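You operate a simulated robot arm through the tools that you are given. There is no shell and no other tool. Be economical: measure what you need, move in short steps, check, and stop when the job is done.

You run a simulated robot arm. Do the job below in one go: nothing can be reset, and whatever is moved stays where it is left.

Task
Fetch the refills carton and set it on the clear cover. Then put the blue bulb from the top of the short brown bench on top of the small beige carton. Then put one of the lamp cartons from the top of the battery cabinet on the top of the grey steel cabinet. Then take the teal battery on the top of the battery cabinet and put it away on the green mat on the dark worktop. Then take the green bulb from the top of the short brown bench and leave it in the rl spent. Then fetch the oil bottle from the top of the short brown bench and stand it in the inside of the large steel tray. Do these in the order given. Set down upright: refills carton, blue bulb, lamp carton, teal battery, green bulb, oil bottle.

It is judged by the outcome, as a careful person would: the job done as asked, and still so three seconds after it is handed in. It fails if anything else is knocked over, pushed out of place, dropped, spilled or broken. A push-on lid holds only when it is set on centred and level and pressed home; a screw cap is set on level and turned clockwise until tight.

Robot
A 7-joint arm with a vacuum gripper on a trunk, on a base that drives. Base frame: it is fixed to the floor where the robot stands at the start and does not move with it; the origin is under the middle of the robot, x ahead of it, y to its left, z up; the surface under the hand at the start is at about z = 850. Lengths are in mm, angles in degrees, forces in N, time in s.
Its first joint turns from -149.0 to 149.0 degrees. Places, roughly: blue bulb (3x3x6 cm) [600, 500, 900]; clear cover (17x21x2 cm) [800, 300, 900]; green bulb (3x3x6 cm) [500, 500, 900]; green mat on the dark worktop [-2400, -5100, 900]; inside of the large steel tray (30x20 cm) [560, -1340, 860]; lamp carton [-2500, -1250, 500]; oil bottle [750, 500, 1000]; refills carton [750, 0, 1000]; small beige carton [250, -3750, 1000]; spent (20x20 cm) [-2500, -660, 120]; teal battery [-2500, -1250, 500]; top of the grey steel cabinet [500, -4100, 1000]. Payload 1.06 kg.
Tool frame: the origin (TCP) lies in the middle of the cups' lips, and z points out of the cups. The gripper has 1 cup of 24 mm across, covering 24 by 24 mm (tool x, y); the bellows give 8 mm. With the vacuum on, a cup seals on a smooth face that it is pressed against (1 to 4 N); it does not hold porous or soft things. The pull reaches 23 N.
Orientation is that of the tool frame in the base frame, as [roll, pitch, yaw] about the fixed x, y, z axes, in that order (R = Rz(yaw) Ry(pitch) Rx(roll)). With the cups facing straight down, the tool's x points along the base's -x, its y along +y and its z along -z.

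Tools
- The arm moves only by the tool step_arm. Its argument "commands" is a list that holds one entry, the list of rows, each a list of 6 numbers: the shift along the tool's x, y, z in mm, then the turn, a rotation vector about the tool's x, y, z in degrees. In form: [[[tx, ty, tz, wx, wy, wz], ...]]. A call has 1 to 12 rows; each row shifts and turns the commanded pose from where the row before left it, along the tool's axes as they then stand. "vac" is the vacuum: 1 switches it on, 0 off, set as the call begins (left out, the last holds). Rows are played at 5 a second. More than 50 mm and 8.6 degrees between two rows, or a gripper value outside its range, and nothing of the call is played. A pose out of reach is approached as far as the arm can. The call stops where the force on the tool passes 40 N (or 10 N more than at its start, if that is more) or the arm is blocked; 0.2 s more then pass. The pull builds up within a second once a cup has sealed. Time passes only in rows, and 0.2 s behind the last, so rows that do not move give it time. It gives the time, the measured TCP pose, the force on the tool (base axes) and the pull of the vacuum at its end, in the units of the frame above (readings bear some noise), with the torque about the TCP (base axes, N m) and any sound that the robot's microphone picked up.
- Cameras (640 x 400 px; columns grow to the right, rows downward): "scene" is now at [39.9, 140.7, 1550.1]; the picture's right is [-0.34, -0.94, 0.00], its down [-0.53, 0.20, -0.82] and it looks along [0.77, -0.28, -0.57] (base axes); focal length 244 px, centre (320, 200). "wrist" rides on the gripper at [78, 19, -96] in the tool frame; the picture's right is [-0.23, 0.97, 0.00], its down [-0.71, -0.17, -0.69] and it looks along [-0.67, -0.16, 0.73] (tool axes); focal length 243 px, centre (320, 200). There is no depth. A picture from a camera that has moved, and an enlarged one, comes with that camera's place and axes in the base frame and with its lens.
- get_image(camera): a new picture of that camera. No time passes.
- move_column(by): slides the trunk up (or, below 0, down) by that many mm; the arm and the scene camera ride with it, the base frame stays. It gives what a move gives, with no picture.
- steer(legs): drives the robot by 1 to 6 legs, each [ahead, turn to the left] in mm and degrees, along the robot's own axes; the way and the turn of a leg run together, so that a leg with both is an arc; at most 1500 mm and 180 degrees a leg. The arm and the cameras ride along, it lands a little off, and it stops where it bumps. It gives what a move gives.
- head_to(pan, tilt): turns the head with the scene camera to pan (to the left, within 155 degrees either way) and tilt (down, from -29 to 69), counted from straight ahead of the robot. It gives what a move gives.
- close_up(camera, box): a new picture of the part [left, top, right, bottom] of that camera's present view, enlarged. No time passes.
- close_job(): hands the job in; it is judged then, once.

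Work in short steps. Places have to be worked out from the pictures, the camera data and where the tool is seen: move nearer, look again, correct. Check each grasp and each placing, and mend what went wrong. You have 186 turns and 148 pictures in all, those below and enlarged ones among them. Switch the vacuum off and draw the arm clear of the work before you hand the job in, unless the task says otherwise; then end with one line.

The tools are called after "Request:" by a JSON object that holds its "api" and its "payload". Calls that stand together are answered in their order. step_arm: Moves the arm, as the interface text tells. Its arguments: {"type":"object","properties":{"commands":{"type":"array"},"vac":{"type":"number"}},"required":["commands"]} The other tools are called the same way: move_column (by) slides the trunk up or down; steer (legs) drives the base; head_to (pan, tilt) turns the head that bears the scene camera; get_image (camera) takes a picture; close_up (camera, box) takes an enlarged picture of a part of a camera's view; close_job () hands the job in.

At the start:

```text
t: 0.0
position: [781.0, 52.6, 1174.1]
tcp_rot: [179.9, -0.1, -179.9]
wrist_force: [0.5, 0.5, -0.4]
torque: [-0.02, 0.01, 0.03]
pull: 0.0
trunk travel left (down, up): [-600.0, 110.0]
robot x, y, heading: [-0.4, -1.1, 0.2]
head pan, tilt: [-20.1, 34.7]
```

scene: 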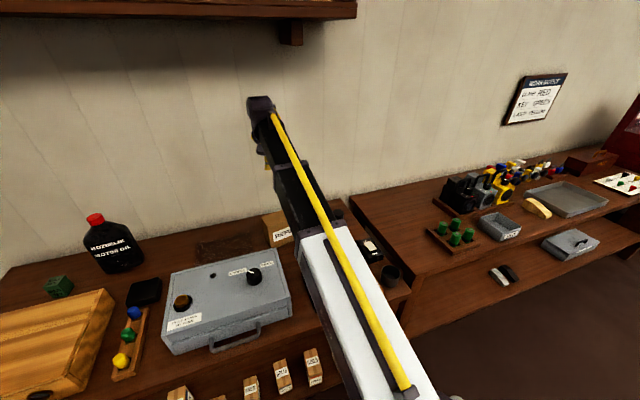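
wrist: 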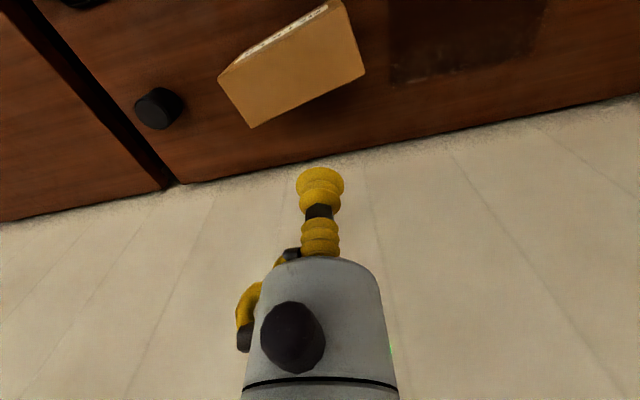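

The carton seems to be on the bench ahead of the arm; I'll look closer at the first work area.

Request:
{"api": "close_up", "payload": {"camera": "scene", "box": [0, 180, 320, 400]}}

Request:
{"api": "close_up", "payload": {"camera": "wrist", "box": [160, 0, 480, 200]}}

```text
1.82 times, centred on (160, 290) of scene
camera zoom: at [39.9, 140.7, 1550.1], right [-0.34, -0.94, 0.0], down [-0.53, 0.2, -0.82], along [0.77, -0.28, -0.57], focal length 444 px, centre (611, 36)
```

zoom: 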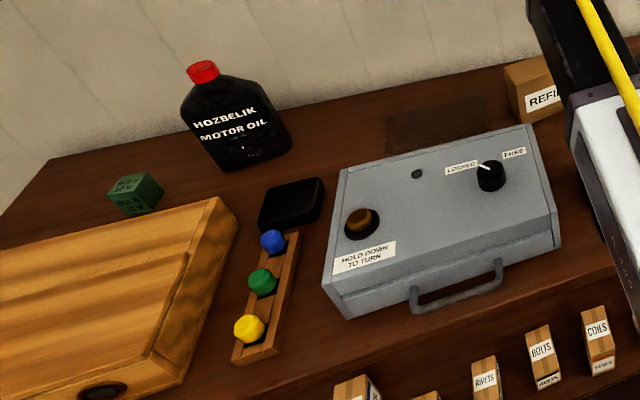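

```text
2.00 times, centred on (320, 100) of wrist
camera zoom: at [702.6, 70.6, 1269.9], right [0.23, 0.97, 0.0], down [0.71, -0.17, 0.69], along [0.67, -0.16, -0.73], focal length 485 px, centre (320, 400)
```

zoom: 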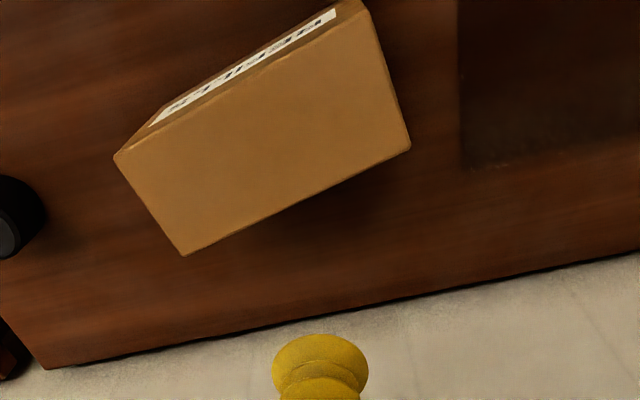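

I'll enlarge the carton in the scene view to get its height by triangulation.

Request:
{"api": "close_up", "payload": {"camera": "scene", "box": [180, 180, 300, 255]}}

Request:
{"api": "head_to", "payload": {"pan": 25, "tilt": 40}}

Request:
{"api": "get_image", "payload": {"camera": "scene"}}

```text
5.33 times, centred on (240, 218) of scene
camera zoom: at [39.9, 140.7, 1550.1], right [-0.34, -0.94, 0.0], down [-0.53, 0.2, -0.82], along [0.77, -0.28, -0.57], focal length 1301 px, centre (747, 107)
```

zoom: 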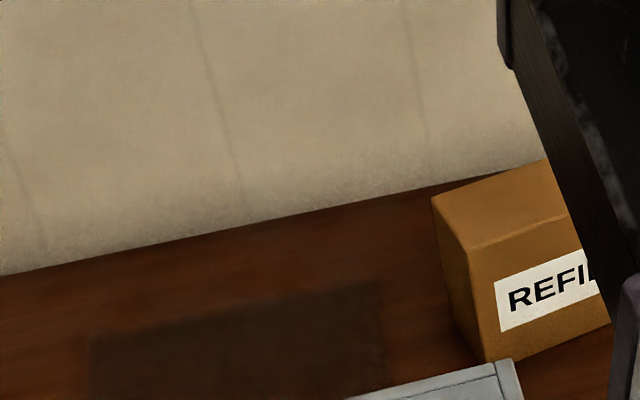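

```text
t: 1.1
position: [780.6, 51.8, 1174.8]
tcp_rot: [-180.0, 0.0, -179.9]
wrist_force: [0.4, -0.5, 1.2]
torque: [-0.01, -0.02, 0.01]
pull: 0.1
trunk travel left (down, up): [-600.0, 110.0]
robot x, y, heading: [-3.6, 0.6, 0.3]
head pan, tilt: [25.0, 40.0]
```

```text
142 pictures are left
camera scene: at [34.1, 206.9, 1542.1], right [0.42, -0.91, 0.0], down [-0.58, -0.27, -0.77], along [0.69, 0.32, -0.64], focal length 244 px, centre (320, 200)
```

scene: 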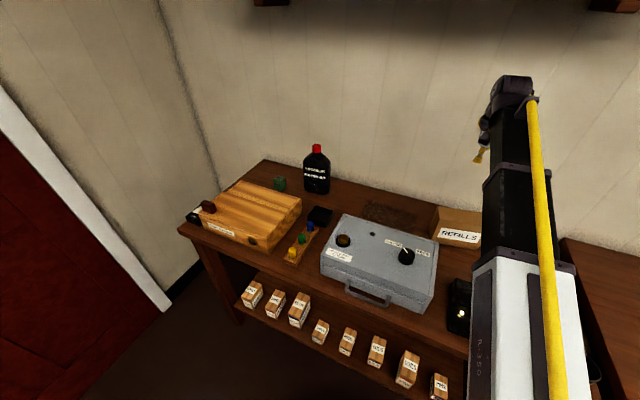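

Triangulated: carton centre ≈(780,19), top ≈970, ~68×152. Now locate the clear cover (dark patch).

Request:
{"api": "close_up", "payload": {"camera": "scene", "box": [340, 180, 460, 255]}}

Request:
{"api": "close_up", "payload": {"camera": "scene", "box": [170, 130, 350, 270]}}

```text
5.33 times, centred on (400, 218) of scene
camera zoom: at [34.1, 206.9, 1542.1], right [0.42, -0.91, 0.0], down [-0.58, -0.27, -0.77], along [0.69, 0.32, -0.64], focal length 1301 px, centre (-107, 107)
```

zoom: 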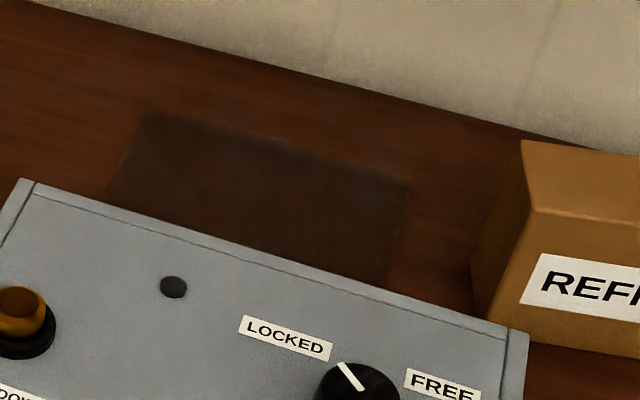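

```text
2.86 times, centred on (260, 200) of scene
camera zoom: at [34.1, 206.9, 1542.1], right [0.42, -0.91, 0.0], down [-0.58, -0.27, -0.77], along [0.69, 0.32, -0.64], focal length 697 px, centre (491, 200)
```

zoom: 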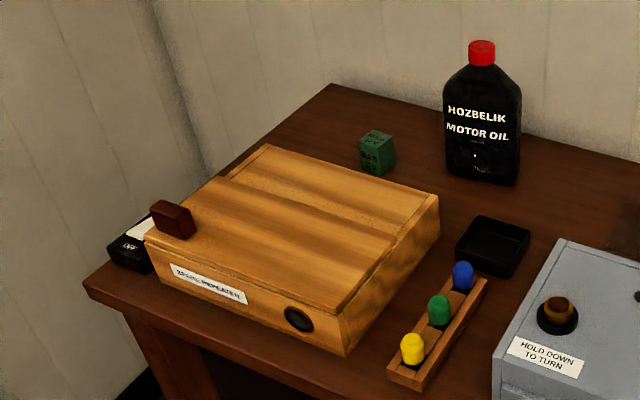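

Cover centre ≈(775,255), carton goes there with room behind the grey case. Move above the carton centre.

Request:
{"api": "step_arm", "payload": {"commands": [[[0, -33, 0, 0, 0, 0], [0, 0, 40, 0, 0, 0], [0, 0, 40, 0, 0, 0], [0, 0, 40, 0, 0, 0], [0, 0, 40, 0, 0, 0], [0, 0, 10, 0, 0, 0], [0, 0, 0, 0, 0, 0]]]}}

Request:
{"api": "get_image", "payload": {"camera": "wrist"}}

```text
t: 2.7
position: [779.1, 20.3, 1003.1]
tcp_rot: [-179.9, 0.0, 180.0]
wrist_force: [0.5, -0.1, 0.6]
torque: [0.02, -0.01, -0.04]
pull: 0.2
trunk travel left (down, up): [-600.0, 110.0]
robot x, y, heading: [1.4, 1.4, 0.0]
head pan, tilt: [25.0, 40.0]
```

```text
139 pictures are left
camera wrist: at [701.2, 38.3, 1099.3], right [0.23, 0.97, 0.0], down [0.71, -0.17, 0.69], along [0.67, -0.16, -0.73], focal length 243 px, centre (320, 200)
```

wrist: 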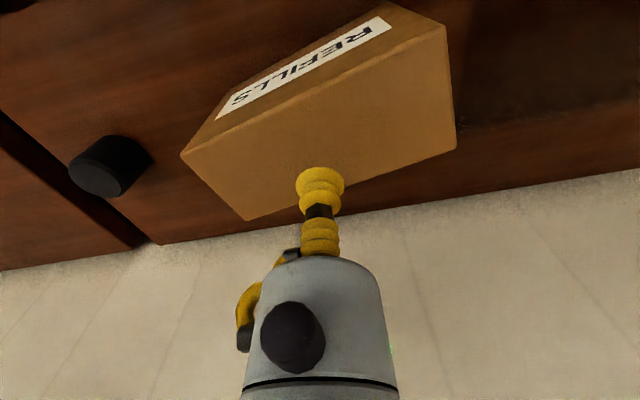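

Hand is over the centre (779,18). Descend gently with vacuum on.

Request:
{"api": "step_arm", "payload": {"commands": [[[0, 0, 28, 0, 0, 0], [0, 0, 4, 0, 0, 0], [0, 0, 3, 0, 0, 0], [0, 0, 0, 0, 0, 0], [0, 0, 0, 0, 0, 0]]], "vac": 1}}

```text
t: 3.9
position: [778.6, 20.0, 969.0]
tcp_rot: [179.9, 0.1, -180.0]
wrist_force: [0.7, -1.5, 13.1]
torque: [0.03, 0.03, 0.03]
pull: 22.9
trunk travel left (down, up): [-600.0, 110.0]
robot x, y, heading: [3.6, -1.9, 0.1]
head pan, tilt: [25.0, 40.0]
```

Sealed. Lift 80 and check weight.

Request:
{"api": "step_arm", "payload": {"commands": [[[0, 0, -10, 0, 0, 0], [0, 0, -20, 0, 0, 0], [0, 0, -25, 0, 0, 0], [0, 0, -25, 0, 0, 0], [0, 0, 0, 0, 0, 0], [0, 0, 0, 0, 0, 0]]]}}

Request:
{"api": "get_image", "payload": {"camera": "wrist"}}

Request:
{"api": "get_image", "payload": {"camera": "scene"}}

```text
t: 5.3
position: [782.3, 17.0, 1048.3]
tcp_rot: [180.0, 0.0, -180.0]
wrist_force: [0.0, 0.4, -4.8]
torque: [0.02, -0.01, -0.01]
pull: 22.6
trunk travel left (down, up): [-600.0, 110.0]
robot x, y, heading: [1.7, 3.4, 0.0]
head pan, tilt: [25.0, 40.0]
```

```text
138 pictures are left
camera wrist: at [703.0, 35.5, 1145.0], right [0.23, 0.97, 0.0], down [0.71, -0.17, 0.68], along [0.67, -0.16, -0.73], focal length 243 px, centre (320, 200)
```

wrist: 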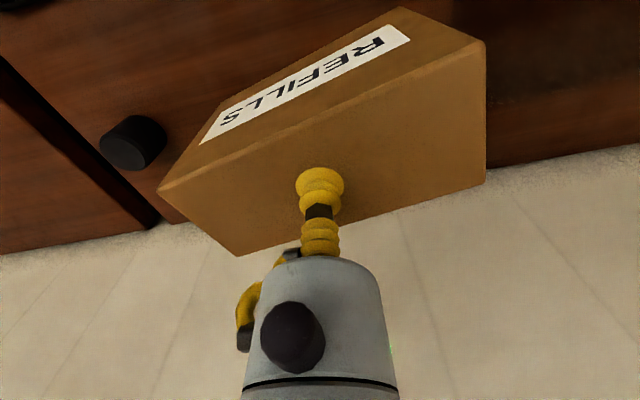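

```text
137 pictures are left
camera scene: at [34.4, 206.9, 1542.1], right [0.42, -0.91, 0.0], down [-0.58, -0.27, -0.77], along [0.69, 0.32, -0.64], focal length 244 px, centre (320, 200)
```

scene: 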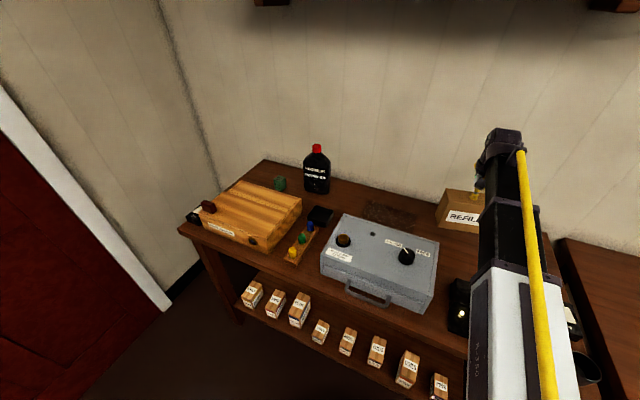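

Held at 4.8 N. Move over the cover, turning about -8° to align.

Request:
{"api": "step_arm", "payload": {"commands": [[[0, 40, 0, 0, 0, 4], [0, 40, 0, 0, 0, 4], [6, 40, 0, 0, 0, 0], [0, 40, 0, 0, 0, 0], [0, 40, 0, 0, 0, 0], [0, 38, 0, 0, 0, 0], [0, 0, 0, 0, 0, 0]]]}}

Request:
{"api": "close_up", "payload": {"camera": "scene", "box": [300, 130, 500, 255]}}

```text
t: 6.9
position: [801.5, 258.0, 1050.8]
tcp_rot: [-180.0, 0.1, 172.0]
wrist_force: [-0.1, 0.8, -4.1]
torque: [-0.01, 0.01, 0.0]
pull: 23.0
trunk travel left (down, up): [-600.0, 110.0]
robot x, y, heading: [-0.2, 0.5, 0.2]
head pan, tilt: [25.0, 40.0]
```

```text
3.20 times, centred on (400, 192) of scene
camera zoom: at [34.4, 207.3, 1542.0], right [0.42, -0.91, 0.0], down [-0.58, -0.27, -0.77], along [0.69, 0.32, -0.64], focal length 780 px, centre (64, 224)
```

zoom: 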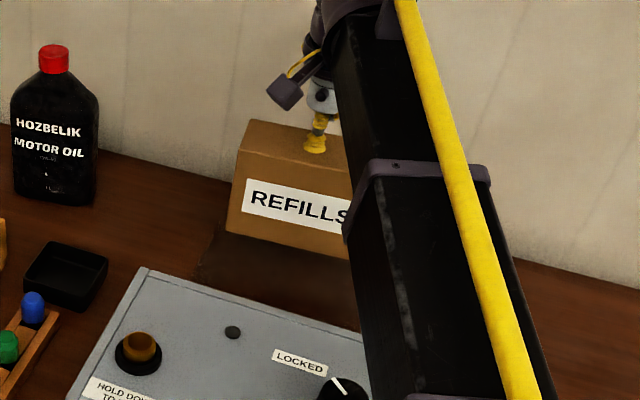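

Correct x back to ~772, then lower to about 1000.

Request:
{"api": "step_arm", "payload": {"commands": [[[29, -7, 0, 0, 0, 0], [0, 0, 20, 0, 0, 0], [0, 0, 20, 0, 0, 0], [0, 0, 7, 0, 0, 0], [0, 0, 0, 0, 0, 0]]]}}

Request:
{"api": "close_up", "payload": {"camera": "scene", "box": [300, 130, 500, 255]}}

```text
t: 8.1
position: [771.8, 252.7, 1002.5]
tcp_rot: [-180.0, 0.0, 172.0]
wrist_force: [-0.1, -0.7, -3.6]
torque: [0.0, -0.06, 0.0]
pull: 22.1
trunk travel left (down, up): [-600.0, 110.0]
robot x, y, heading: [-0.1, 0.7, -0.1]
head pan, tilt: [25.0, 40.0]
```

```text
3.20 times, centred on (400, 192) of scene
camera zoom: at [34.4, 207.0, 1542.1], right [0.42, -0.91, 0.0], down [-0.58, -0.27, -0.77], along [0.69, 0.32, -0.64], focal length 780 px, centre (64, 224)
```

zoom: 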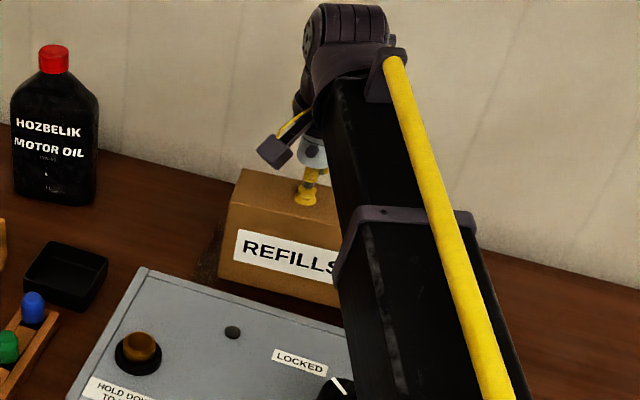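

Lower in small increments to find contact.

Request:
{"api": "step_arm", "payload": {"commands": [[[0, 0, 4, 0, 0, 0], [0, 0, 3, 0, 0, 0], [0, 0, 3, 0, 0, 0], [0, 0, 0, 0, 0, 0]]]}}

```text
t: 9.1
position: [770.5, 253.8, 990.3]
tcp_rot: [180.0, 0.0, 172.0]
wrist_force: [0.9, -0.2, -2.4]
torque: [0.02, 0.04, -0.02]
pull: 22.9
trunk travel left (down, up): [-600.0, 110.0]
robot x, y, heading: [-2.3, 3.5, 0.1]
head pan, tilt: [25.0, 40.0]
```

Request:
{"api": "step_arm", "payload": {"commands": [[[0, 0, 2, 0, 0, 0], [0, 0, 0, 0, 0, 0]]]}}

```text
t: 9.7
position: [770.4, 254.7, 990.3]
tcp_rot: [179.9, 0.0, 171.9]
wrist_force: [0.0, -0.5, -2.9]
torque: [0.03, -0.02, 0.0]
pull: 22.7
trunk travel left (down, up): [-600.0, 110.0]
robot x, y, heading: [-1.7, 3.3, 0.1]
head pan, tilt: [25.0, 40.0]
```

Not clearly in contact yet (noise ~1 N); continue.

Request:
{"api": "step_arm", "payload": {"commands": [[[0, 0, 2, 0, 0, 0], [0, 0, 0, 0, 0, 0]]]}}

Request:
{"api": "step_arm", "payload": {"commands": [[[0, 0, 2, 0, 0, 0], [0, 0, 0, 0, 0, 0]]]}}

```text
t: 10.3
position: [771.1, 254.2, 986.8]
tcp_rot: [180.0, -0.1, 172.0]
wrist_force: [0.7, 0.6, -3.0]
torque: [0.01, 0.02, -0.01]
pull: 23.3
trunk travel left (down, up): [-600.0, 110.0]
robot x, y, heading: [-1.4, -1.6, -0.2]
head pan, tilt: [25.0, 40.0]
```

```text
t: 10.9
position: [771.1, 252.6, 986.6]
tcp_rot: [180.0, -0.1, 172.0]
wrist_force: [0.7, 0.7, -3.1]
torque: [0.0, 0.04, 0.04]
pull: 22.5
trunk travel left (down, up): [-600.0, 110.0]
robot x, y, heading: [0.5, -2.2, -0.2]
head pan, tilt: [25.0, 40.0]
```

Request:
{"api": "step_arm", "payload": {"commands": [[[0, 0, 2, 0, 0, 0], [0, 0, 2, 0, 0, 0], [0, 0, 0, 0, 0, 0]]]}}

Request:
{"api": "close_up", "payload": {"camera": "scene", "box": [340, 170, 440, 232]}}

```text
t: 11.7
position: [771.6, 252.6, 982.3]
tcp_rot: [-180.0, -0.1, 172.0]
wrist_force: [1.3, 0.4, 0.6]
torque: [0.01, -0.01, -0.03]
pull: 22.4
trunk travel left (down, up): [-600.0, 110.0]
robot x, y, heading: [1.4, -0.5, 0.0]
head pan, tilt: [25.0, 40.0]
```

```text
6.40 times, centred on (390, 201) of scene
camera zoom: at [34.2, 207.0, 1542.1], right [0.42, -0.91, 0.0], down [-0.58, -0.27, -0.77], along [0.69, 0.32, -0.64], focal length 1561 px, centre (-128, 194)
```

zoom: 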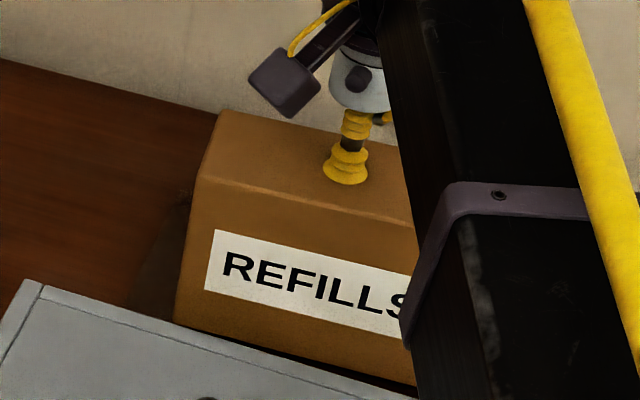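

Contact (force now positive) at z≈983, so the carton rests on the cover. Release and lift.

Request:
{"api": "step_arm", "payload": {"commands": [[[0, 0, 1, 0, 0, 0], [0, 0, 0, 0, 0, 0], [0, 0, 0, 0, 0, 0], [0, 0, 0, 0, 0, 0], [0, 0, -5, 0, 0, 0], [0, 0, -30, 0, 0, 0], [0, 0, -45, 0, 0, 0], [0, 0, -45, 0, 0, 0], [0, 0, 0, 0, 0, 0]]], "vac": 0}}

Request:
{"api": "get_image", "payload": {"camera": "wrist"}}

Request:
{"api": "close_up", "payload": {"camera": "scene", "box": [300, 130, 500, 255]}}

```text
t: 13.7
position: [768.3, 250.1, 1103.7]
tcp_rot: [-179.9, -0.1, 172.0]
wrist_force: [0.5, 0.5, 0.4]
torque: [0.01, 0.02, 0.01]
pull: 0.1
trunk travel left (down, up): [-600.0, 110.0]
robot x, y, heading: [0.9, -0.1, 0.1]
head pan, tilt: [25.0, 40.0]
```

```text
133 pictures are left
camera wrist: at [694.1, 279.4, 1201.1], right [0.37, 0.93, 0.0], down [0.68, -0.27, 0.69], along [0.64, -0.25, -0.73], focal length 243 px, centre (320, 200)
```

wrist: 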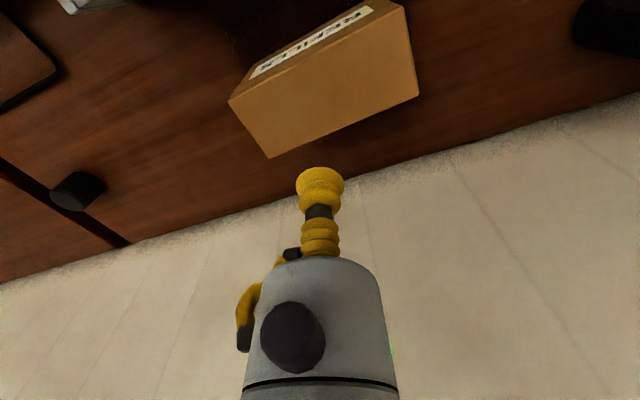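

```text
3.20 times, centred on (400, 192) of scene
camera zoom: at [33.9, 206.9, 1542.1], right [0.42, -0.91, 0.0], down [-0.58, -0.27, -0.77], along [0.69, 0.32, -0.64], focal length 780 px, centre (64, 224)
```

zoom: 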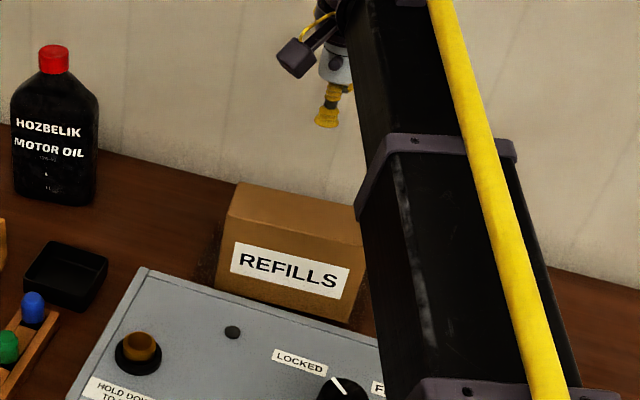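

Let me verify the carton's position on the cover with an enlarged wrist view.

Request:
{"api": "close_up", "payload": {"camera": "wrist", "box": [180, 0, 500, 200]}}

```text
2.00 times, centred on (340, 100) of wrist
camera zoom: at [694.1, 279.4, 1201.1], right [0.37, 0.93, 0.0], down [0.68, -0.27, 0.69], along [0.64, -0.25, -0.73], focal length 485 px, centre (280, 400)
```

zoom: 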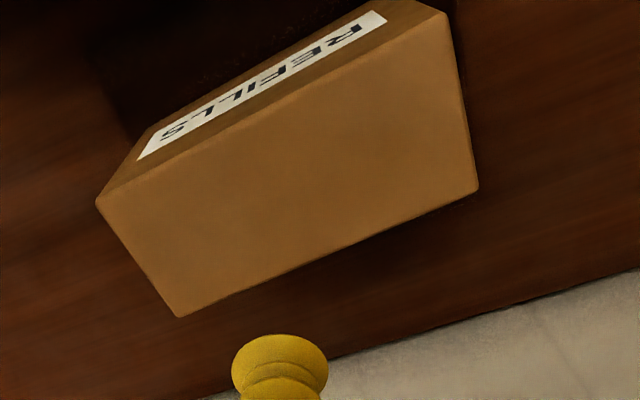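

Carton stands on the cover. Now move over the blue bulb estimated at (573,497).

Request:
{"api": "step_arm", "payload": {"commands": [[[32.5, 31, 0, 0, 0, 0], [32.5, 31, 0, 0, 0, 0], [32.5, 31, 0, 0, 0, 0], [32.5, 31, 0, 0, 0, 0], [32.5, 31, 0, 0, 0, 0], [32.5, 31, 0, 0, 0, 0], [32.5, 31, 0, 0, 0, -8], [0, 0, 40, 0, 0, 0], [0, 0, 30, 0, 0, 0], [0, 0, 0, 0, 0, 0]]]}}

Request:
{"api": "get_image", "payload": {"camera": "wrist"}}

Request:
{"api": "get_image", "payload": {"camera": "scene"}}

```text
t: 15.9
position: [577.5, 500.0, 1034.6]
tcp_rot: [-180.0, 0.0, 179.9]
wrist_force: [0.2, -0.9, 0.6]
torque: [-0.01, 0.0, 0.01]
pull: 0.0
trunk travel left (down, up): [-600.0, 110.0]
robot x, y, heading: [0.2, 2.0, -0.1]
head pan, tilt: [25.0, 40.0]
```

```text
130 pictures are left
camera wrist: at [498.7, 518.0, 1130.5], right [0.23, 0.97, 0.0], down [0.71, -0.17, 0.69], along [0.67, -0.16, -0.73], focal length 243 px, centre (320, 200)
```

wrist: 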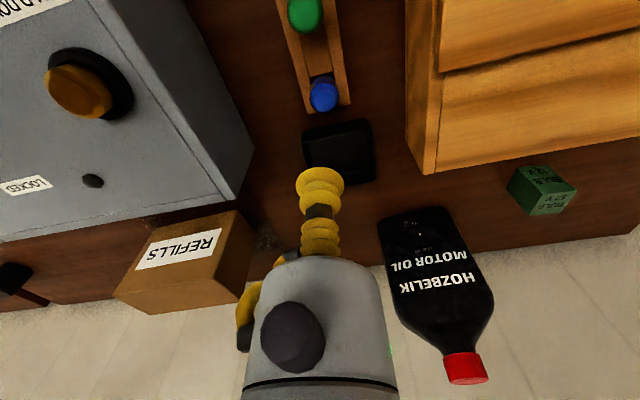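

```text
129 pictures are left
camera scene: at [34.2, 207.1, 1542.1], right [0.42, -0.91, 0.0], down [-0.58, -0.27, -0.77], along [0.69, 0.32, -0.64], focal length 244 px, centre (320, 200)
```

scene: 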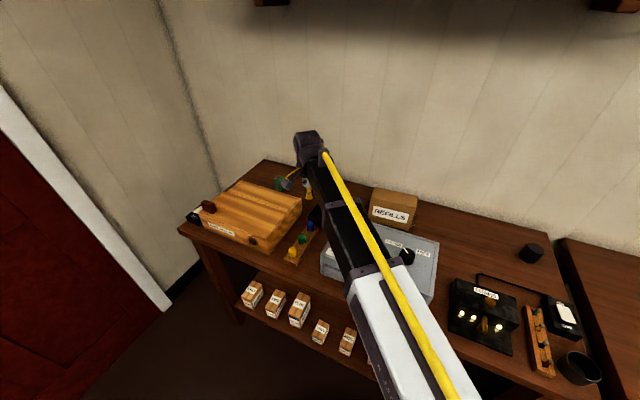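

Blue bulb top ≈(573,502,910). Enlarge to see its top shape and centre.

Request:
{"api": "close_up", "payload": {"camera": "wrist", "box": [260, 0, 400, 140]}}

```text
2.86 times, centred on (330, 70) of wrist
camera zoom: at [498.7, 518.0, 1130.5], right [0.23, 0.97, 0.0], down [0.71, -0.17, 0.69], along [0.67, -0.16, -0.73], focal length 693 px, centre (291, 571)
```

zoom: 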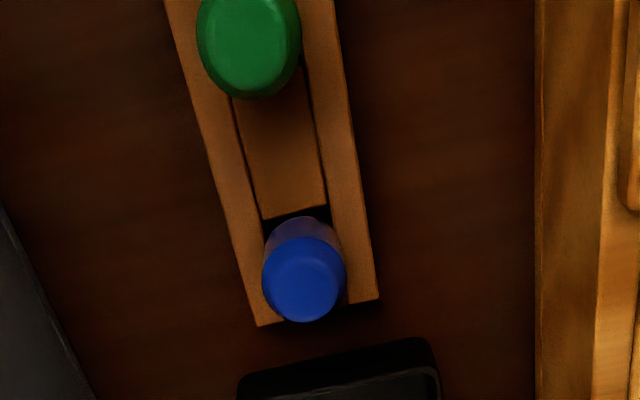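

Top face centre is about 4 mm in +x, +y from the tool axis; adjust and lower to ~935.

Request:
{"api": "step_arm", "payload": {"commands": [[[-4.5, 4, 0, 0, 0, 0], [0, 0, 40, 0, 0, 0], [0, 0, 40, 0, 0, 0], [0, 0, 20, 0, 0, 0], [0, 0, 0, 0, 0, 0]]]}}

Request:
{"api": "close_up", "payload": {"camera": "wrist", "box": [240, 100, 400, 220]}}

```text
t: 17.1
position: [580.4, 503.4, 935.2]
tcp_rot: [-179.9, 0.1, 180.0]
wrist_force: [0.3, 0.9, -0.3]
torque: [-0.02, 0.0, 0.02]
pull: 0.1
trunk travel left (down, up): [-600.0, 110.0]
robot x, y, heading: [-1.3, -1.6, 0.1]
head pan, tilt: [25.0, 40.0]
```

```text
3.33 times, centred on (320, 160) of wrist
camera zoom: at [502.9, 522.6, 1031.8], right [0.23, 0.97, 0.0], down [0.71, -0.17, 0.69], along [0.67, -0.16, -0.73], focal length 809 px, centre (320, 333)
```

zoom: 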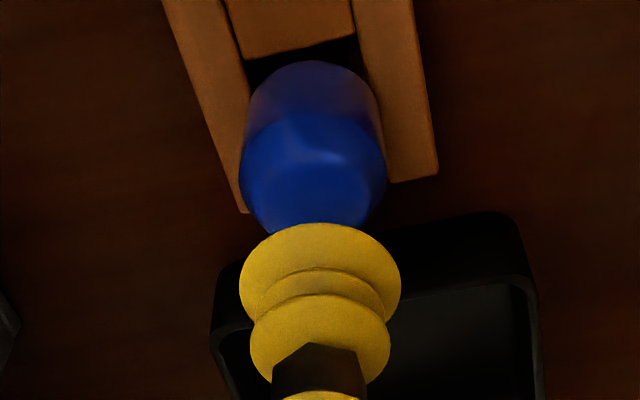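

The bulb centre looks ~3 mm nearer the robot. Shift and lower to ~917 for another look.

Request:
{"api": "step_arm", "payload": {"commands": [[[2.5, 0, 0, 0, 0, 0], [0, 0, 16, 0, 0, 0], [0, 0, 0, 0, 0, 0]]]}}

Request:
{"api": "close_up", "payload": {"camera": "wrist", "box": [240, 100, 400, 220]}}

```text
t: 17.9
position: [577.1, 502.3, 919.2]
tcp_rot: [-180.0, 0.0, -180.0]
wrist_force: [-0.3, 0.4, 0.9]
torque: [-0.02, 0.0, 0.04]
pull: 0.0
trunk travel left (down, up): [-600.0, 110.0]
robot x, y, heading: [-0.8, 1.8, 0.0]
head pan, tilt: [25.0, 40.0]
```

```text
3.33 times, centred on (320, 160) of wrist
camera zoom: at [499.2, 522.2, 1015.3], right [0.23, 0.97, 0.0], down [0.71, -0.17, 0.69], along [0.67, -0.16, -0.73], focal length 809 px, centre (320, 333)
```

zoom: 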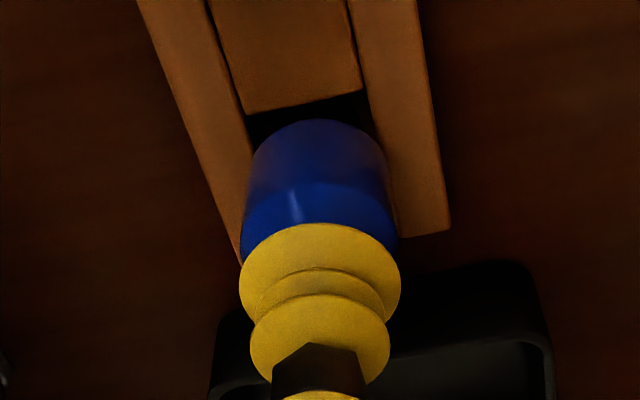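

Well aligned. Descend with vacuum in small steps.

Request:
{"api": "step_arm", "payload": {"commands": [[[0, 0, 4, 0, 0, 0], [0, 0, 3, 0, 0, 0], [0, 0, 2, 0, 0, 0], [0, 0, 0, 0, 0, 0]]], "vac": 1}}

```text
t: 18.9
position: [576.2, 505.2, 909.8]
tcp_rot: [-179.9, 0.0, -180.0]
wrist_force: [-0.1, 0.2, 0.0]
torque: [0.01, 0.04, 0.01]
pull: 0.0
trunk travel left (down, up): [-600.0, 110.0]
robot x, y, heading: [0.4, 0.1, -0.1]
head pan, tilt: [25.0, 40.0]
```

Request:
{"api": "step_arm", "payload": {"commands": [[[0, 0, 2, 0, 0, 0], [0, 0, 2, 0, 0, 0], [0, 0, 0, 0, 0, 0], [0, 0, 0, 0, 0, 0]]]}}

Request:
{"api": "close_up", "payload": {"camera": "wrist", "box": [240, 100, 400, 220]}}

```text
t: 19.9
position: [576.1, 505.6, 906.9]
tcp_rot: [-180.0, 0.0, 179.9]
wrist_force: [-0.4, -0.6, 2.1]
torque: [0.01, -0.02, -0.03]
pull: 0.0
trunk travel left (down, up): [-600.0, 110.0]
robot x, y, heading: [2.4, -0.9, 0.0]
head pan, tilt: [25.0, 40.0]
```

```text
3.33 times, centred on (320, 160) of wrist
camera zoom: at [498.0, 523.5, 1003.4], right [0.23, 0.97, 0.0], down [0.71, -0.17, 0.69], along [0.67, -0.16, -0.73], focal length 809 px, centre (320, 333)
```

zoom: 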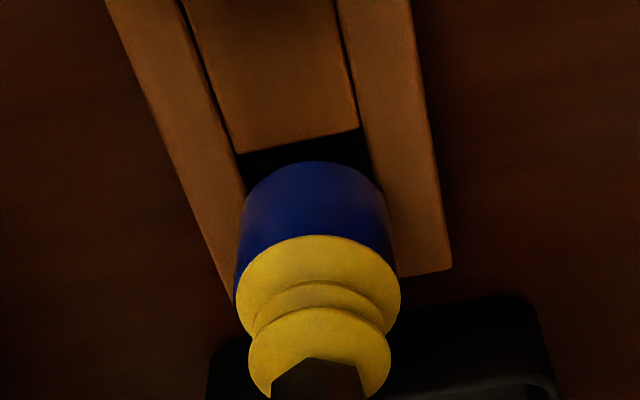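

Touching but no seal: the cup looks ~2–3 mm too far in x and ~1 mm in y. Lift, shift, and retry.

Request:
{"api": "step_arm", "payload": {"commands": [[[0, 0, -7, 0, 0, 0], [2.5, -1.2, 0, 0, 0, 0], [0, 0, 0, 0, 0, 0], [0, 0, 4, 0, 0, 0], [0, 0, 3, 0, 0, 0], [0, 0, 1, 0, 0, 0], [0, 0, 0, 0, 0, 0], [0, 0, 0, 0, 0, 0]]]}}

Request:
{"api": "close_up", "payload": {"camera": "wrist", "box": [240, 100, 400, 220]}}

```text
t: 21.7
position: [575.0, 501.7, 905.7]
tcp_rot: [179.9, 0.0, -180.0]
wrist_force: [0.5, 0.2, 3.5]
torque: [0.02, -0.02, 0.01]
pull: 0.0
trunk travel left (down, up): [-600.0, 110.0]
robot x, y, heading: [-1.7, 1.6, 0.1]
head pan, tilt: [25.0, 40.0]
```

```text
3.33 times, centred on (320, 160) of wrist
camera zoom: at [496.3, 521.3, 1001.7], right [0.23, 0.97, 0.0], down [0.71, -0.17, 0.69], along [0.67, -0.16, -0.73], focal length 809 px, centre (320, 333)
```

zoom: 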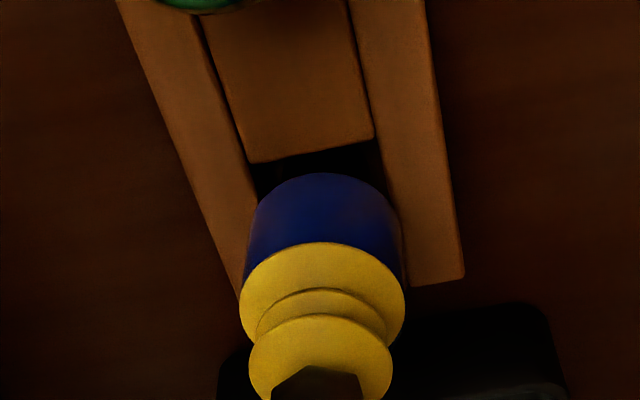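

Still no seal. Raise and study the top from a better view.

Request:
{"api": "step_arm", "payload": {"commands": [[[0, 0, -30, 0, 0, 0], [0, 0, -25, 0, 0, 0], [0, 0, 0, 0, 0, 0]]]}}

Request:
{"api": "close_up", "payload": {"camera": "wrist", "box": [280, 90, 360, 150]}}

```text
t: 22.5
position: [575.3, 503.1, 961.8]
tcp_rot: [180.0, 0.0, 180.0]
wrist_force: [0.3, -0.2, -0.8]
torque: [0.03, 0.0, 0.02]
pull: 0.0
trunk travel left (down, up): [-600.0, 110.0]
robot x, y, heading: [-0.9, -1.6, 0.1]
head pan, tilt: [25.0, 40.0]
```

```text
6.67 times, centred on (320, 120) of wrist
camera zoom: at [497.2, 522.1, 1058.3], right [0.24, 0.97, 0.0], down [0.71, -0.17, 0.69], along [0.67, -0.16, -0.73], focal length 1618 px, centre (320, 733)
```

zoom: 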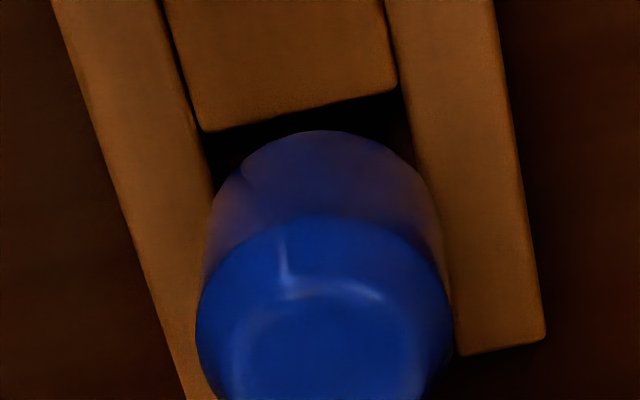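

Request:
{"api": "close_up", "payload": {"camera": "wrist", "box": [280, 105, 360, 165]}}

```text
6.67 times, centred on (320, 135) of wrist
camera zoom: at [497.2, 522.1, 1058.3], right [0.24, 0.97, 0.0], down [0.71, -0.17, 0.69], along [0.67, -0.16, -0.73], focal length 1618 px, centre (320, 633)
```

zoom: 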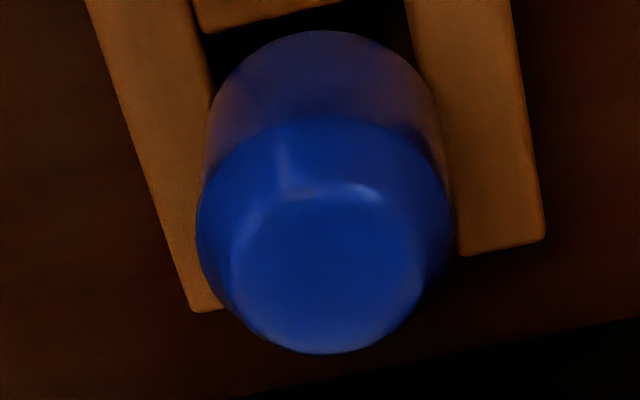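

Now the flat top is clear: I had over-corrected; the bulb centre is ~6–7 mm farther in x. Shift and check at the same height.

Request:
{"api": "step_arm", "payload": {"commands": [[[-6.5, 0.5, 0, 0, 0, 0], [0, 0, 25, 0, 0, 0], [0, 0, 10, 0, 0, 0], [0, 0, 0, 0, 0, 0]]]}}

Request:
{"api": "close_up", "payload": {"camera": "wrist", "box": [280, 125, 360, 185]}}

```text
t: 23.5
position: [581.3, 504.3, 927.4]
tcp_rot: [180.0, 0.0, -180.0]
wrist_force: [0.0, -0.3, -0.4]
torque: [0.02, 0.02, -0.01]
pull: 0.1
trunk travel left (down, up): [-600.0, 110.0]
robot x, y, heading: [0.2, 1.1, -0.1]
head pan, tilt: [25.0, 40.0]
```

```text
6.67 times, centred on (320, 155) of wrist
camera zoom: at [503.1, 523.0, 1023.3], right [0.23, 0.97, 0.0], down [0.71, -0.17, 0.69], along [0.67, -0.16, -0.73], focal length 1618 px, centre (320, 500)
```

zoom: 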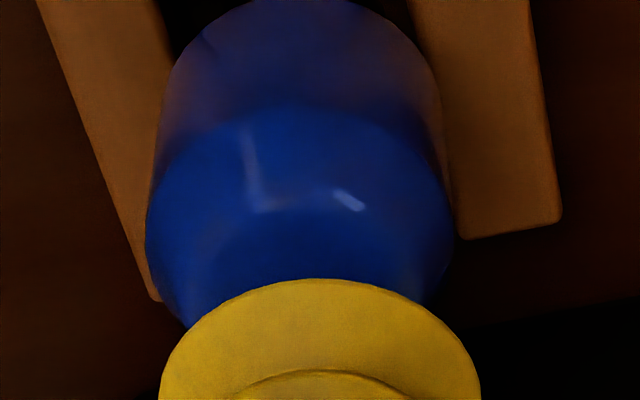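

Shift +1.5 x, −1.3 y and try pressing.

Request:
{"api": "step_arm", "payload": {"commands": [[[-1.5, -1.3, 0, 0, 0, 0], [0, 0, 12, 0, 0, 0], [0, 0, 4, 0, 0, 0], [0, 0, 3, 0, 0, 0], [0, 0, 2, 0, 0, 0], [0, 0, 0, 0, 0, 0], [0, 0, 0, 0, 0, 0]]]}}

```text
t: 25.1
position: [582.2, 502.1, 906.6]
tcp_rot: [-180.0, 0.1, -180.0]
wrist_force: [0.0, 1.8, 14.7]
torque: [0.08, 0.02, 0.01]
pull: 23.1
trunk travel left (down, up): [-600.0, 110.0]
robot x, y, heading: [0.5, 0.6, 0.5]
head pan, tilt: [25.0, 40.0]
```

Sealed. Lift it out straight up.

Request:
{"api": "step_arm", "payload": {"commands": [[[0, 0, -10, 0, 0, 0], [0, 0, -15, 0, 0, 0], [0, 0, -25, 0, 0, 0], [0, 0, -40, 0, 0, 0], [0, 0, -40, 0, 0, 0], [0, 0, -40, 0, 0, 0], [0, 0, 0, 0, 0, 0]]]}}

Request:
{"api": "get_image", "payload": {"camera": "wrist"}}

Request:
{"api": "head_to", "payload": {"pan": -100, "tilt": 25}}

Request:
{"api": "get_image", "payload": {"camera": "scene"}}

```text
t: 26.7
position: [581.7, 501.1, 1072.8]
tcp_rot: [180.0, -0.1, 179.9]
wrist_force: [0.5, 0.0, 0.8]
torque: [-0.01, 0.0, -0.01]
pull: 22.9
trunk travel left (down, up): [-600.0, 110.0]
robot x, y, heading: [-1.2, 0.1, 0.2]
head pan, tilt: [25.0, 40.0]
```

```text
120 pictures are left
camera wrist: at [503.7, 519.0, 1169.3], right [0.23, 0.97, 0.0], down [0.71, -0.17, 0.69], along [0.67, -0.16, -0.73], focal length 243 px, centre (320, 200)
```

wrist: 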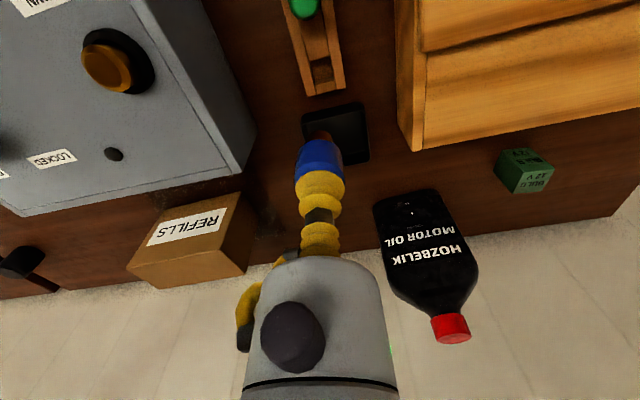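

```text
t: 28.8
position: [582.4, 500.8, 1072.7]
tcp_rot: [-179.9, -0.1, -180.0]
wrist_force: [-0.2, 0.1, -0.9]
torque: [-0.02, 0.03, 0.01]
pull: 23.0
trunk travel left (down, up): [-600.0, 110.0]
robot x, y, heading: [-2.1, 0.2, -0.0]
head pan, tilt: [-100.0, 25.0]
```

```text
119 pictures are left
camera scene: at [-59.0, 80.3, 1565.4], right [-0.98, 0.17, 0.0], down [0.07, 0.42, -0.91], along [-0.16, -0.89, -0.42], focal length 244 px, centre (320, 200)
```

scene: 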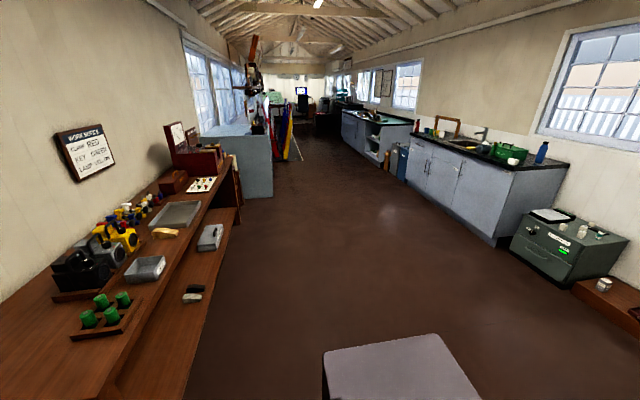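

Bulb held. I need to know what the grey slab near the robot is before driving.

Request:
{"api": "head_to", "payload": {"pan": -110, "tilt": 65}}

Request:
{"api": "get_image", "payload": {"camera": "scene"}}

```text
t: 29.8
position: [581.7, 500.3, 1072.5]
tcp_rot: [-180.0, 0.0, -180.0]
wrist_force: [0.2, -0.1, -0.2]
torque: [-0.01, -0.01, 0.03]
pull: 23.2
trunk travel left (down, up): [-600.0, 110.0]
robot x, y, heading: [0.4, 0.8, -0.2]
head pan, tilt: [-110.0, 65.0]
```

```text
118 pictures are left
camera scene: at [-63.8, 113.9, 1509.8], right [-0.94, 0.34, 0.0], down [0.31, 0.85, -0.42], along [-0.14, -0.4, -0.91], focal length 244 px, centre (320, 200)
```

scene: 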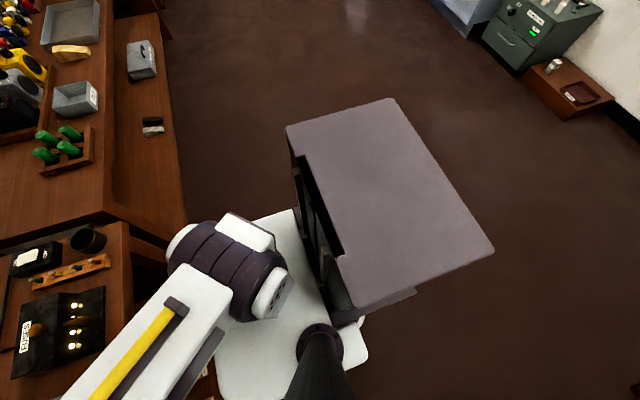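

The slab appears mounted on the robot's own base. I'll raise/fold the arm ahead, then back off a bit and verify.

Request:
{"api": "step_arm", "payload": {"commands": [[[0, 0, -40, 0, 0, 0], [0, 0, -40, 0, 0, 0], [0, -50, 0, 0, 0, 0], [0, -50, 0, 0, 0, 0], [0, -50, 0, 0, 0, 0], [0, -50, 0, 0, 0, 0], [0, -50, 0, 0, 0, 0], [0, -50, 0, 0, 0, 0], [0, -50, 0, 0, 0, 0], [0, -50, 0, 0, 0, 0], [0, -50, 0, 0, 0, 0], [0, -50, 0, 0, 0, 0]]]}}

Request:
{"api": "steer", "payload": {"legs": [[-300, 0]]}}

Request:
{"api": "get_image", "payload": {"camera": "scene"}}

```text
t: 32.3
position: [581.6, 46.6, 1154.8]
tcp_rot: [-179.9, 0.6, 179.5]
wrist_force: [2.4, -1.5, -4.2]
torque: [0.25, -0.09, 0.22]
pull: 23.1
trunk travel left (down, up): [-600.0, 110.0]
robot x, y, heading: [0.6, -1.9, 0.1]
head pan, tilt: [-110.0, 65.0]
stopped in row 12: the force on the tool passed its limit at 58 N (the readings are from after the stop); the commanded pose is now the measured one
```

```text
t: 34.3
position: [282.1, 45.1, 1155.1]
tcp_rot: [180.0, 0.5, 179.3]
wrist_force: [2.4, 1.4, -7.9]
torque: [-0.16, -0.26, -0.1]
pull: 23.2
trunk travel left (down, up): [-600.0, 110.0]
robot x, y, heading: [-300.1, -0.4, 0.2]
head pan, tilt: [-110.0, 65.0]
```

```text
117 pictures are left
camera scene: at [-363.5, 114.6, 1509.8], right [-0.94, 0.34, 0.0], down [0.31, 0.85, -0.42], along [-0.15, -0.4, -0.91], focal length 244 px, centre (320, 200)
```

scene: 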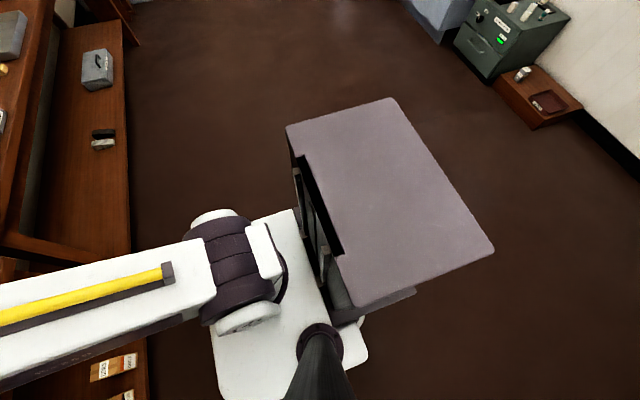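

The slab moves with the robot, so it's its own. The move stopped with a force spike; check the wrist and arm.

Request:
{"api": "get_image", "payload": {"camera": "wrist"}}

Request:
{"api": "head_to", "payload": {"pan": 0, "tilt": 30}}

Request:
{"api": "get_image", "payload": {"camera": "scene"}}

```text
116 pictures are left
camera wrist: at [203.5, 63.8, 1250.3], right [0.25, 0.97, 0.0], down [0.7, -0.18, 0.69], along [0.67, -0.17, -0.72], focal length 243 px, centre (320, 200)
```

wrist: 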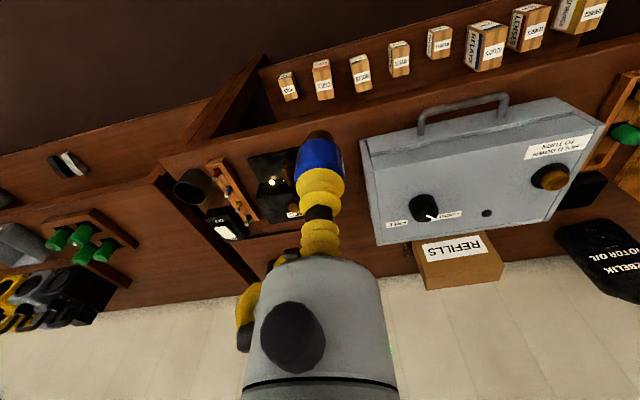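

```text
t: 36.2
position: [282.1, 44.3, 1153.9]
tcp_rot: [180.0, 0.6, 179.3]
wrist_force: [2.8, 0.2, -5.5]
torque: [-0.09, -0.23, -0.07]
pull: 22.7
trunk travel left (down, up): [-600.0, 110.0]
robot x, y, heading: [-299.9, 1.3, -0.4]
head pan, tilt: [0.0, 30.0]
```

```text
115 pictures are left
camera scene: at [-252.2, 171.3, 1557.4], right [0.0, -1.0, 0.0], down [-0.5, 0.0, -0.87], along [0.87, 0.0, -0.5], focal length 244 px, centre (320, 200)
```

scene: 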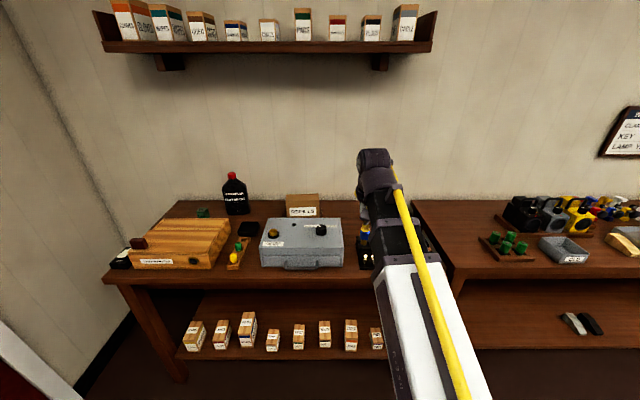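

Nothing disturbed—likely a folded-arm self-contact. Extend a bit to relieve it, and check forces.

Request:
{"api": "step_arm", "payload": {"commands": [[[-30, 0, 0, 0, 0, 0], [-40, 0, 0, 0, 0, 0], [-40, 0, 0, 0, 0, 0], [0, 0, 0, 0, 0, 0]]]}}

```text
t: 37.2
position: [394.9, 42.3, 1153.8]
tcp_rot: [-180.0, 0.6, 179.3]
wrist_force: [0.8, 0.3, -0.8]
torque: [0.02, 0.0, 0.0]
pull: 22.8
trunk travel left (down, up): [-600.0, 110.0]
robot x, y, heading: [-300.8, 0.1, -0.1]
head pan, tilt: [0.0, 30.0]
```

Relieved. Back off further, turn right and drive down the room.

Request:
{"api": "steer", "payload": {"legs": [[-300, 0], [0, -90], [1300, 0], [1200, 0]]}}

Request:
{"api": "head_to", "payload": {"pan": 35, "tilt": 25}}

Request:
{"api": "get_image", "payload": {"camera": "scene"}}

```text
t: 54.9
position: [-502.9, -3192.4, 1154.0]
tcp_rot: [-179.9, 0.5, 89.6]
wrist_force: [-0.3, 0.4, 0.1]
torque: [-0.01, -0.02, 0.01]
pull: 22.7
trunk travel left (down, up): [-600.0, 110.0]
robot x, y, heading: [-546.6, -2500.5, -90.0]
head pan, tilt: [0.0, 30.0]
```

```text
t: 55.9
position: [-502.4, -3192.0, 1155.4]
tcp_rot: [-179.9, 0.5, 89.6]
wrist_force: [1.2, 0.1, -0.9]
torque: [0.01, 0.0, 0.01]
pull: 22.9
trunk travel left (down, up): [-600.0, 110.0]
robot x, y, heading: [-547.7, -2497.4, -89.9]
head pan, tilt: [35.0, 25.0]
```

```text
114 pictures are left
camera scene: at [-322.2, -2527.4, 1565.4], right [-0.82, -0.57, 0.0], down [-0.24, 0.35, -0.91], along [0.52, -0.74, -0.42], focal length 244 px, centre (320, 200)
```

scene: 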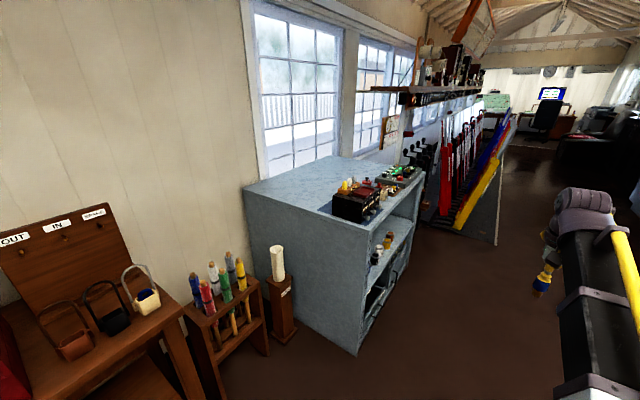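

The grey cabinet is in view; zoom on its top.

Request:
{"api": "close_up", "payload": {"camera": "scene", "box": [230, 130, 440, 260]}}

```text
3.05 times, centred on (335, 195) of scene
camera zoom: at [-322.2, -2527.4, 1565.4], right [-0.82, -0.57, 0.0], down [-0.24, 0.35, -0.91], along [0.52, -0.74, -0.42], focal length 743 px, centre (274, 215)
```

zoom: 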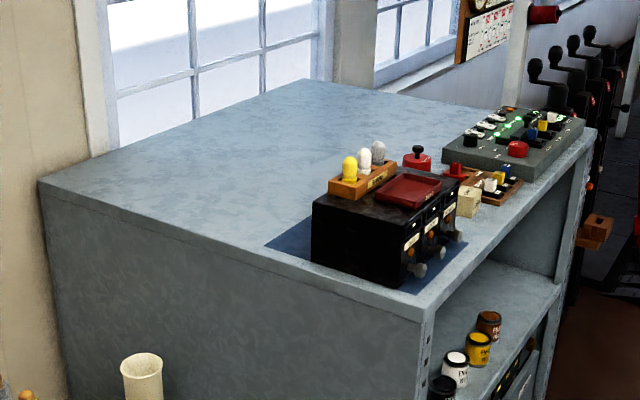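

Cabinet top ≈912 mm, small beige carton ≈(140,-3850). Raise the trunk for clearance, then drive on and turn to face the cabinet.

Request:
{"api": "move_column", "payload": {"by": 100}}

Request:
{"api": "steer", "payload": {"legs": [[1300, 0], [0, 90]]}}

Request:
{"api": "head_to", "payload": {"pan": 15, "tilt": 45}}

Request:
{"api": "get_image", "payload": {"camera": "scene"}}

Request:
{"api": "get_image", "payload": {"camera": "wrist"}}

```text
t: 57.2
position: [-502.3, -3192.7, 1255.5]
tcp_rot: [180.0, 0.5, 89.5]
wrist_force: [0.6, 0.5, 0.0]
torque: [0.0, -0.01, -0.02]
pull: 23.3
trunk travel left (down, up): [-700.0, 10.0]
robot x, y, heading: [-543.5, -2496.6, -90.0]
head pan, tilt: [35.0, 25.0]
```

```text
t: 67.6
position: [126.8, -3752.3, 1255.0]
tcp_rot: [180.0, 0.5, 179.2]
wrist_force: [0.0, 0.5, -0.8]
torque: [0.02, -0.01, 0.0]
pull: 22.7
trunk travel left (down, up): [-700.0, 10.0]
robot x, y, heading: [-569.3, -3796.3, -0.4]
head pan, tilt: [35.0, 25.0]
```

```text
t: 68.5
position: [126.5, -3753.3, 1255.2]
tcp_rot: [-180.0, 0.5, 179.3]
wrist_force: [0.4, 0.3, 0.0]
torque: [0.02, 0.01, 0.0]
pull: 23.1
trunk travel left (down, up): [-700.0, 10.0]
robot x, y, heading: [-568.2, -3790.8, -0.1]
head pan, tilt: [15.0, 45.0]
```

```text
112 pictures are left
camera scene: at [-530.5, -3601.9, 1634.9], right [0.25, -0.97, 0.0], down [-0.68, -0.18, -0.71], along [0.68, 0.18, -0.71], focal length 244 px, centre (320, 200)
```

scene: 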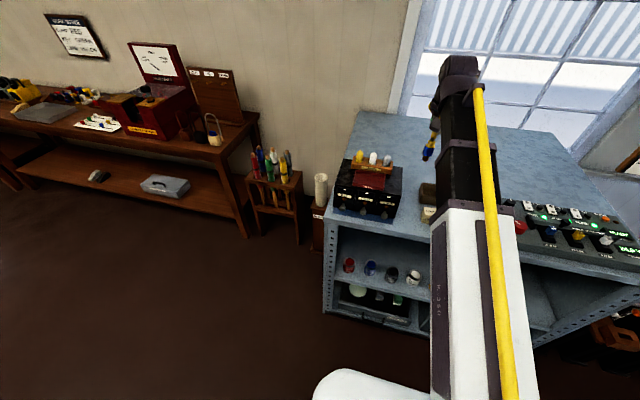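

```text
111 pictures are left
camera wrist: at [48.2, -3733.7, 1350.5], right [0.25, 0.97, 0.0], down [0.7, -0.18, 0.69], along [0.67, -0.17, -0.72], focal length 243 px, centre (320, 200)
```

wrist: 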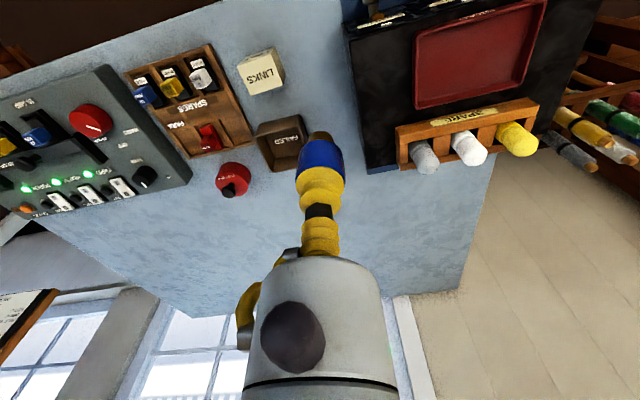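

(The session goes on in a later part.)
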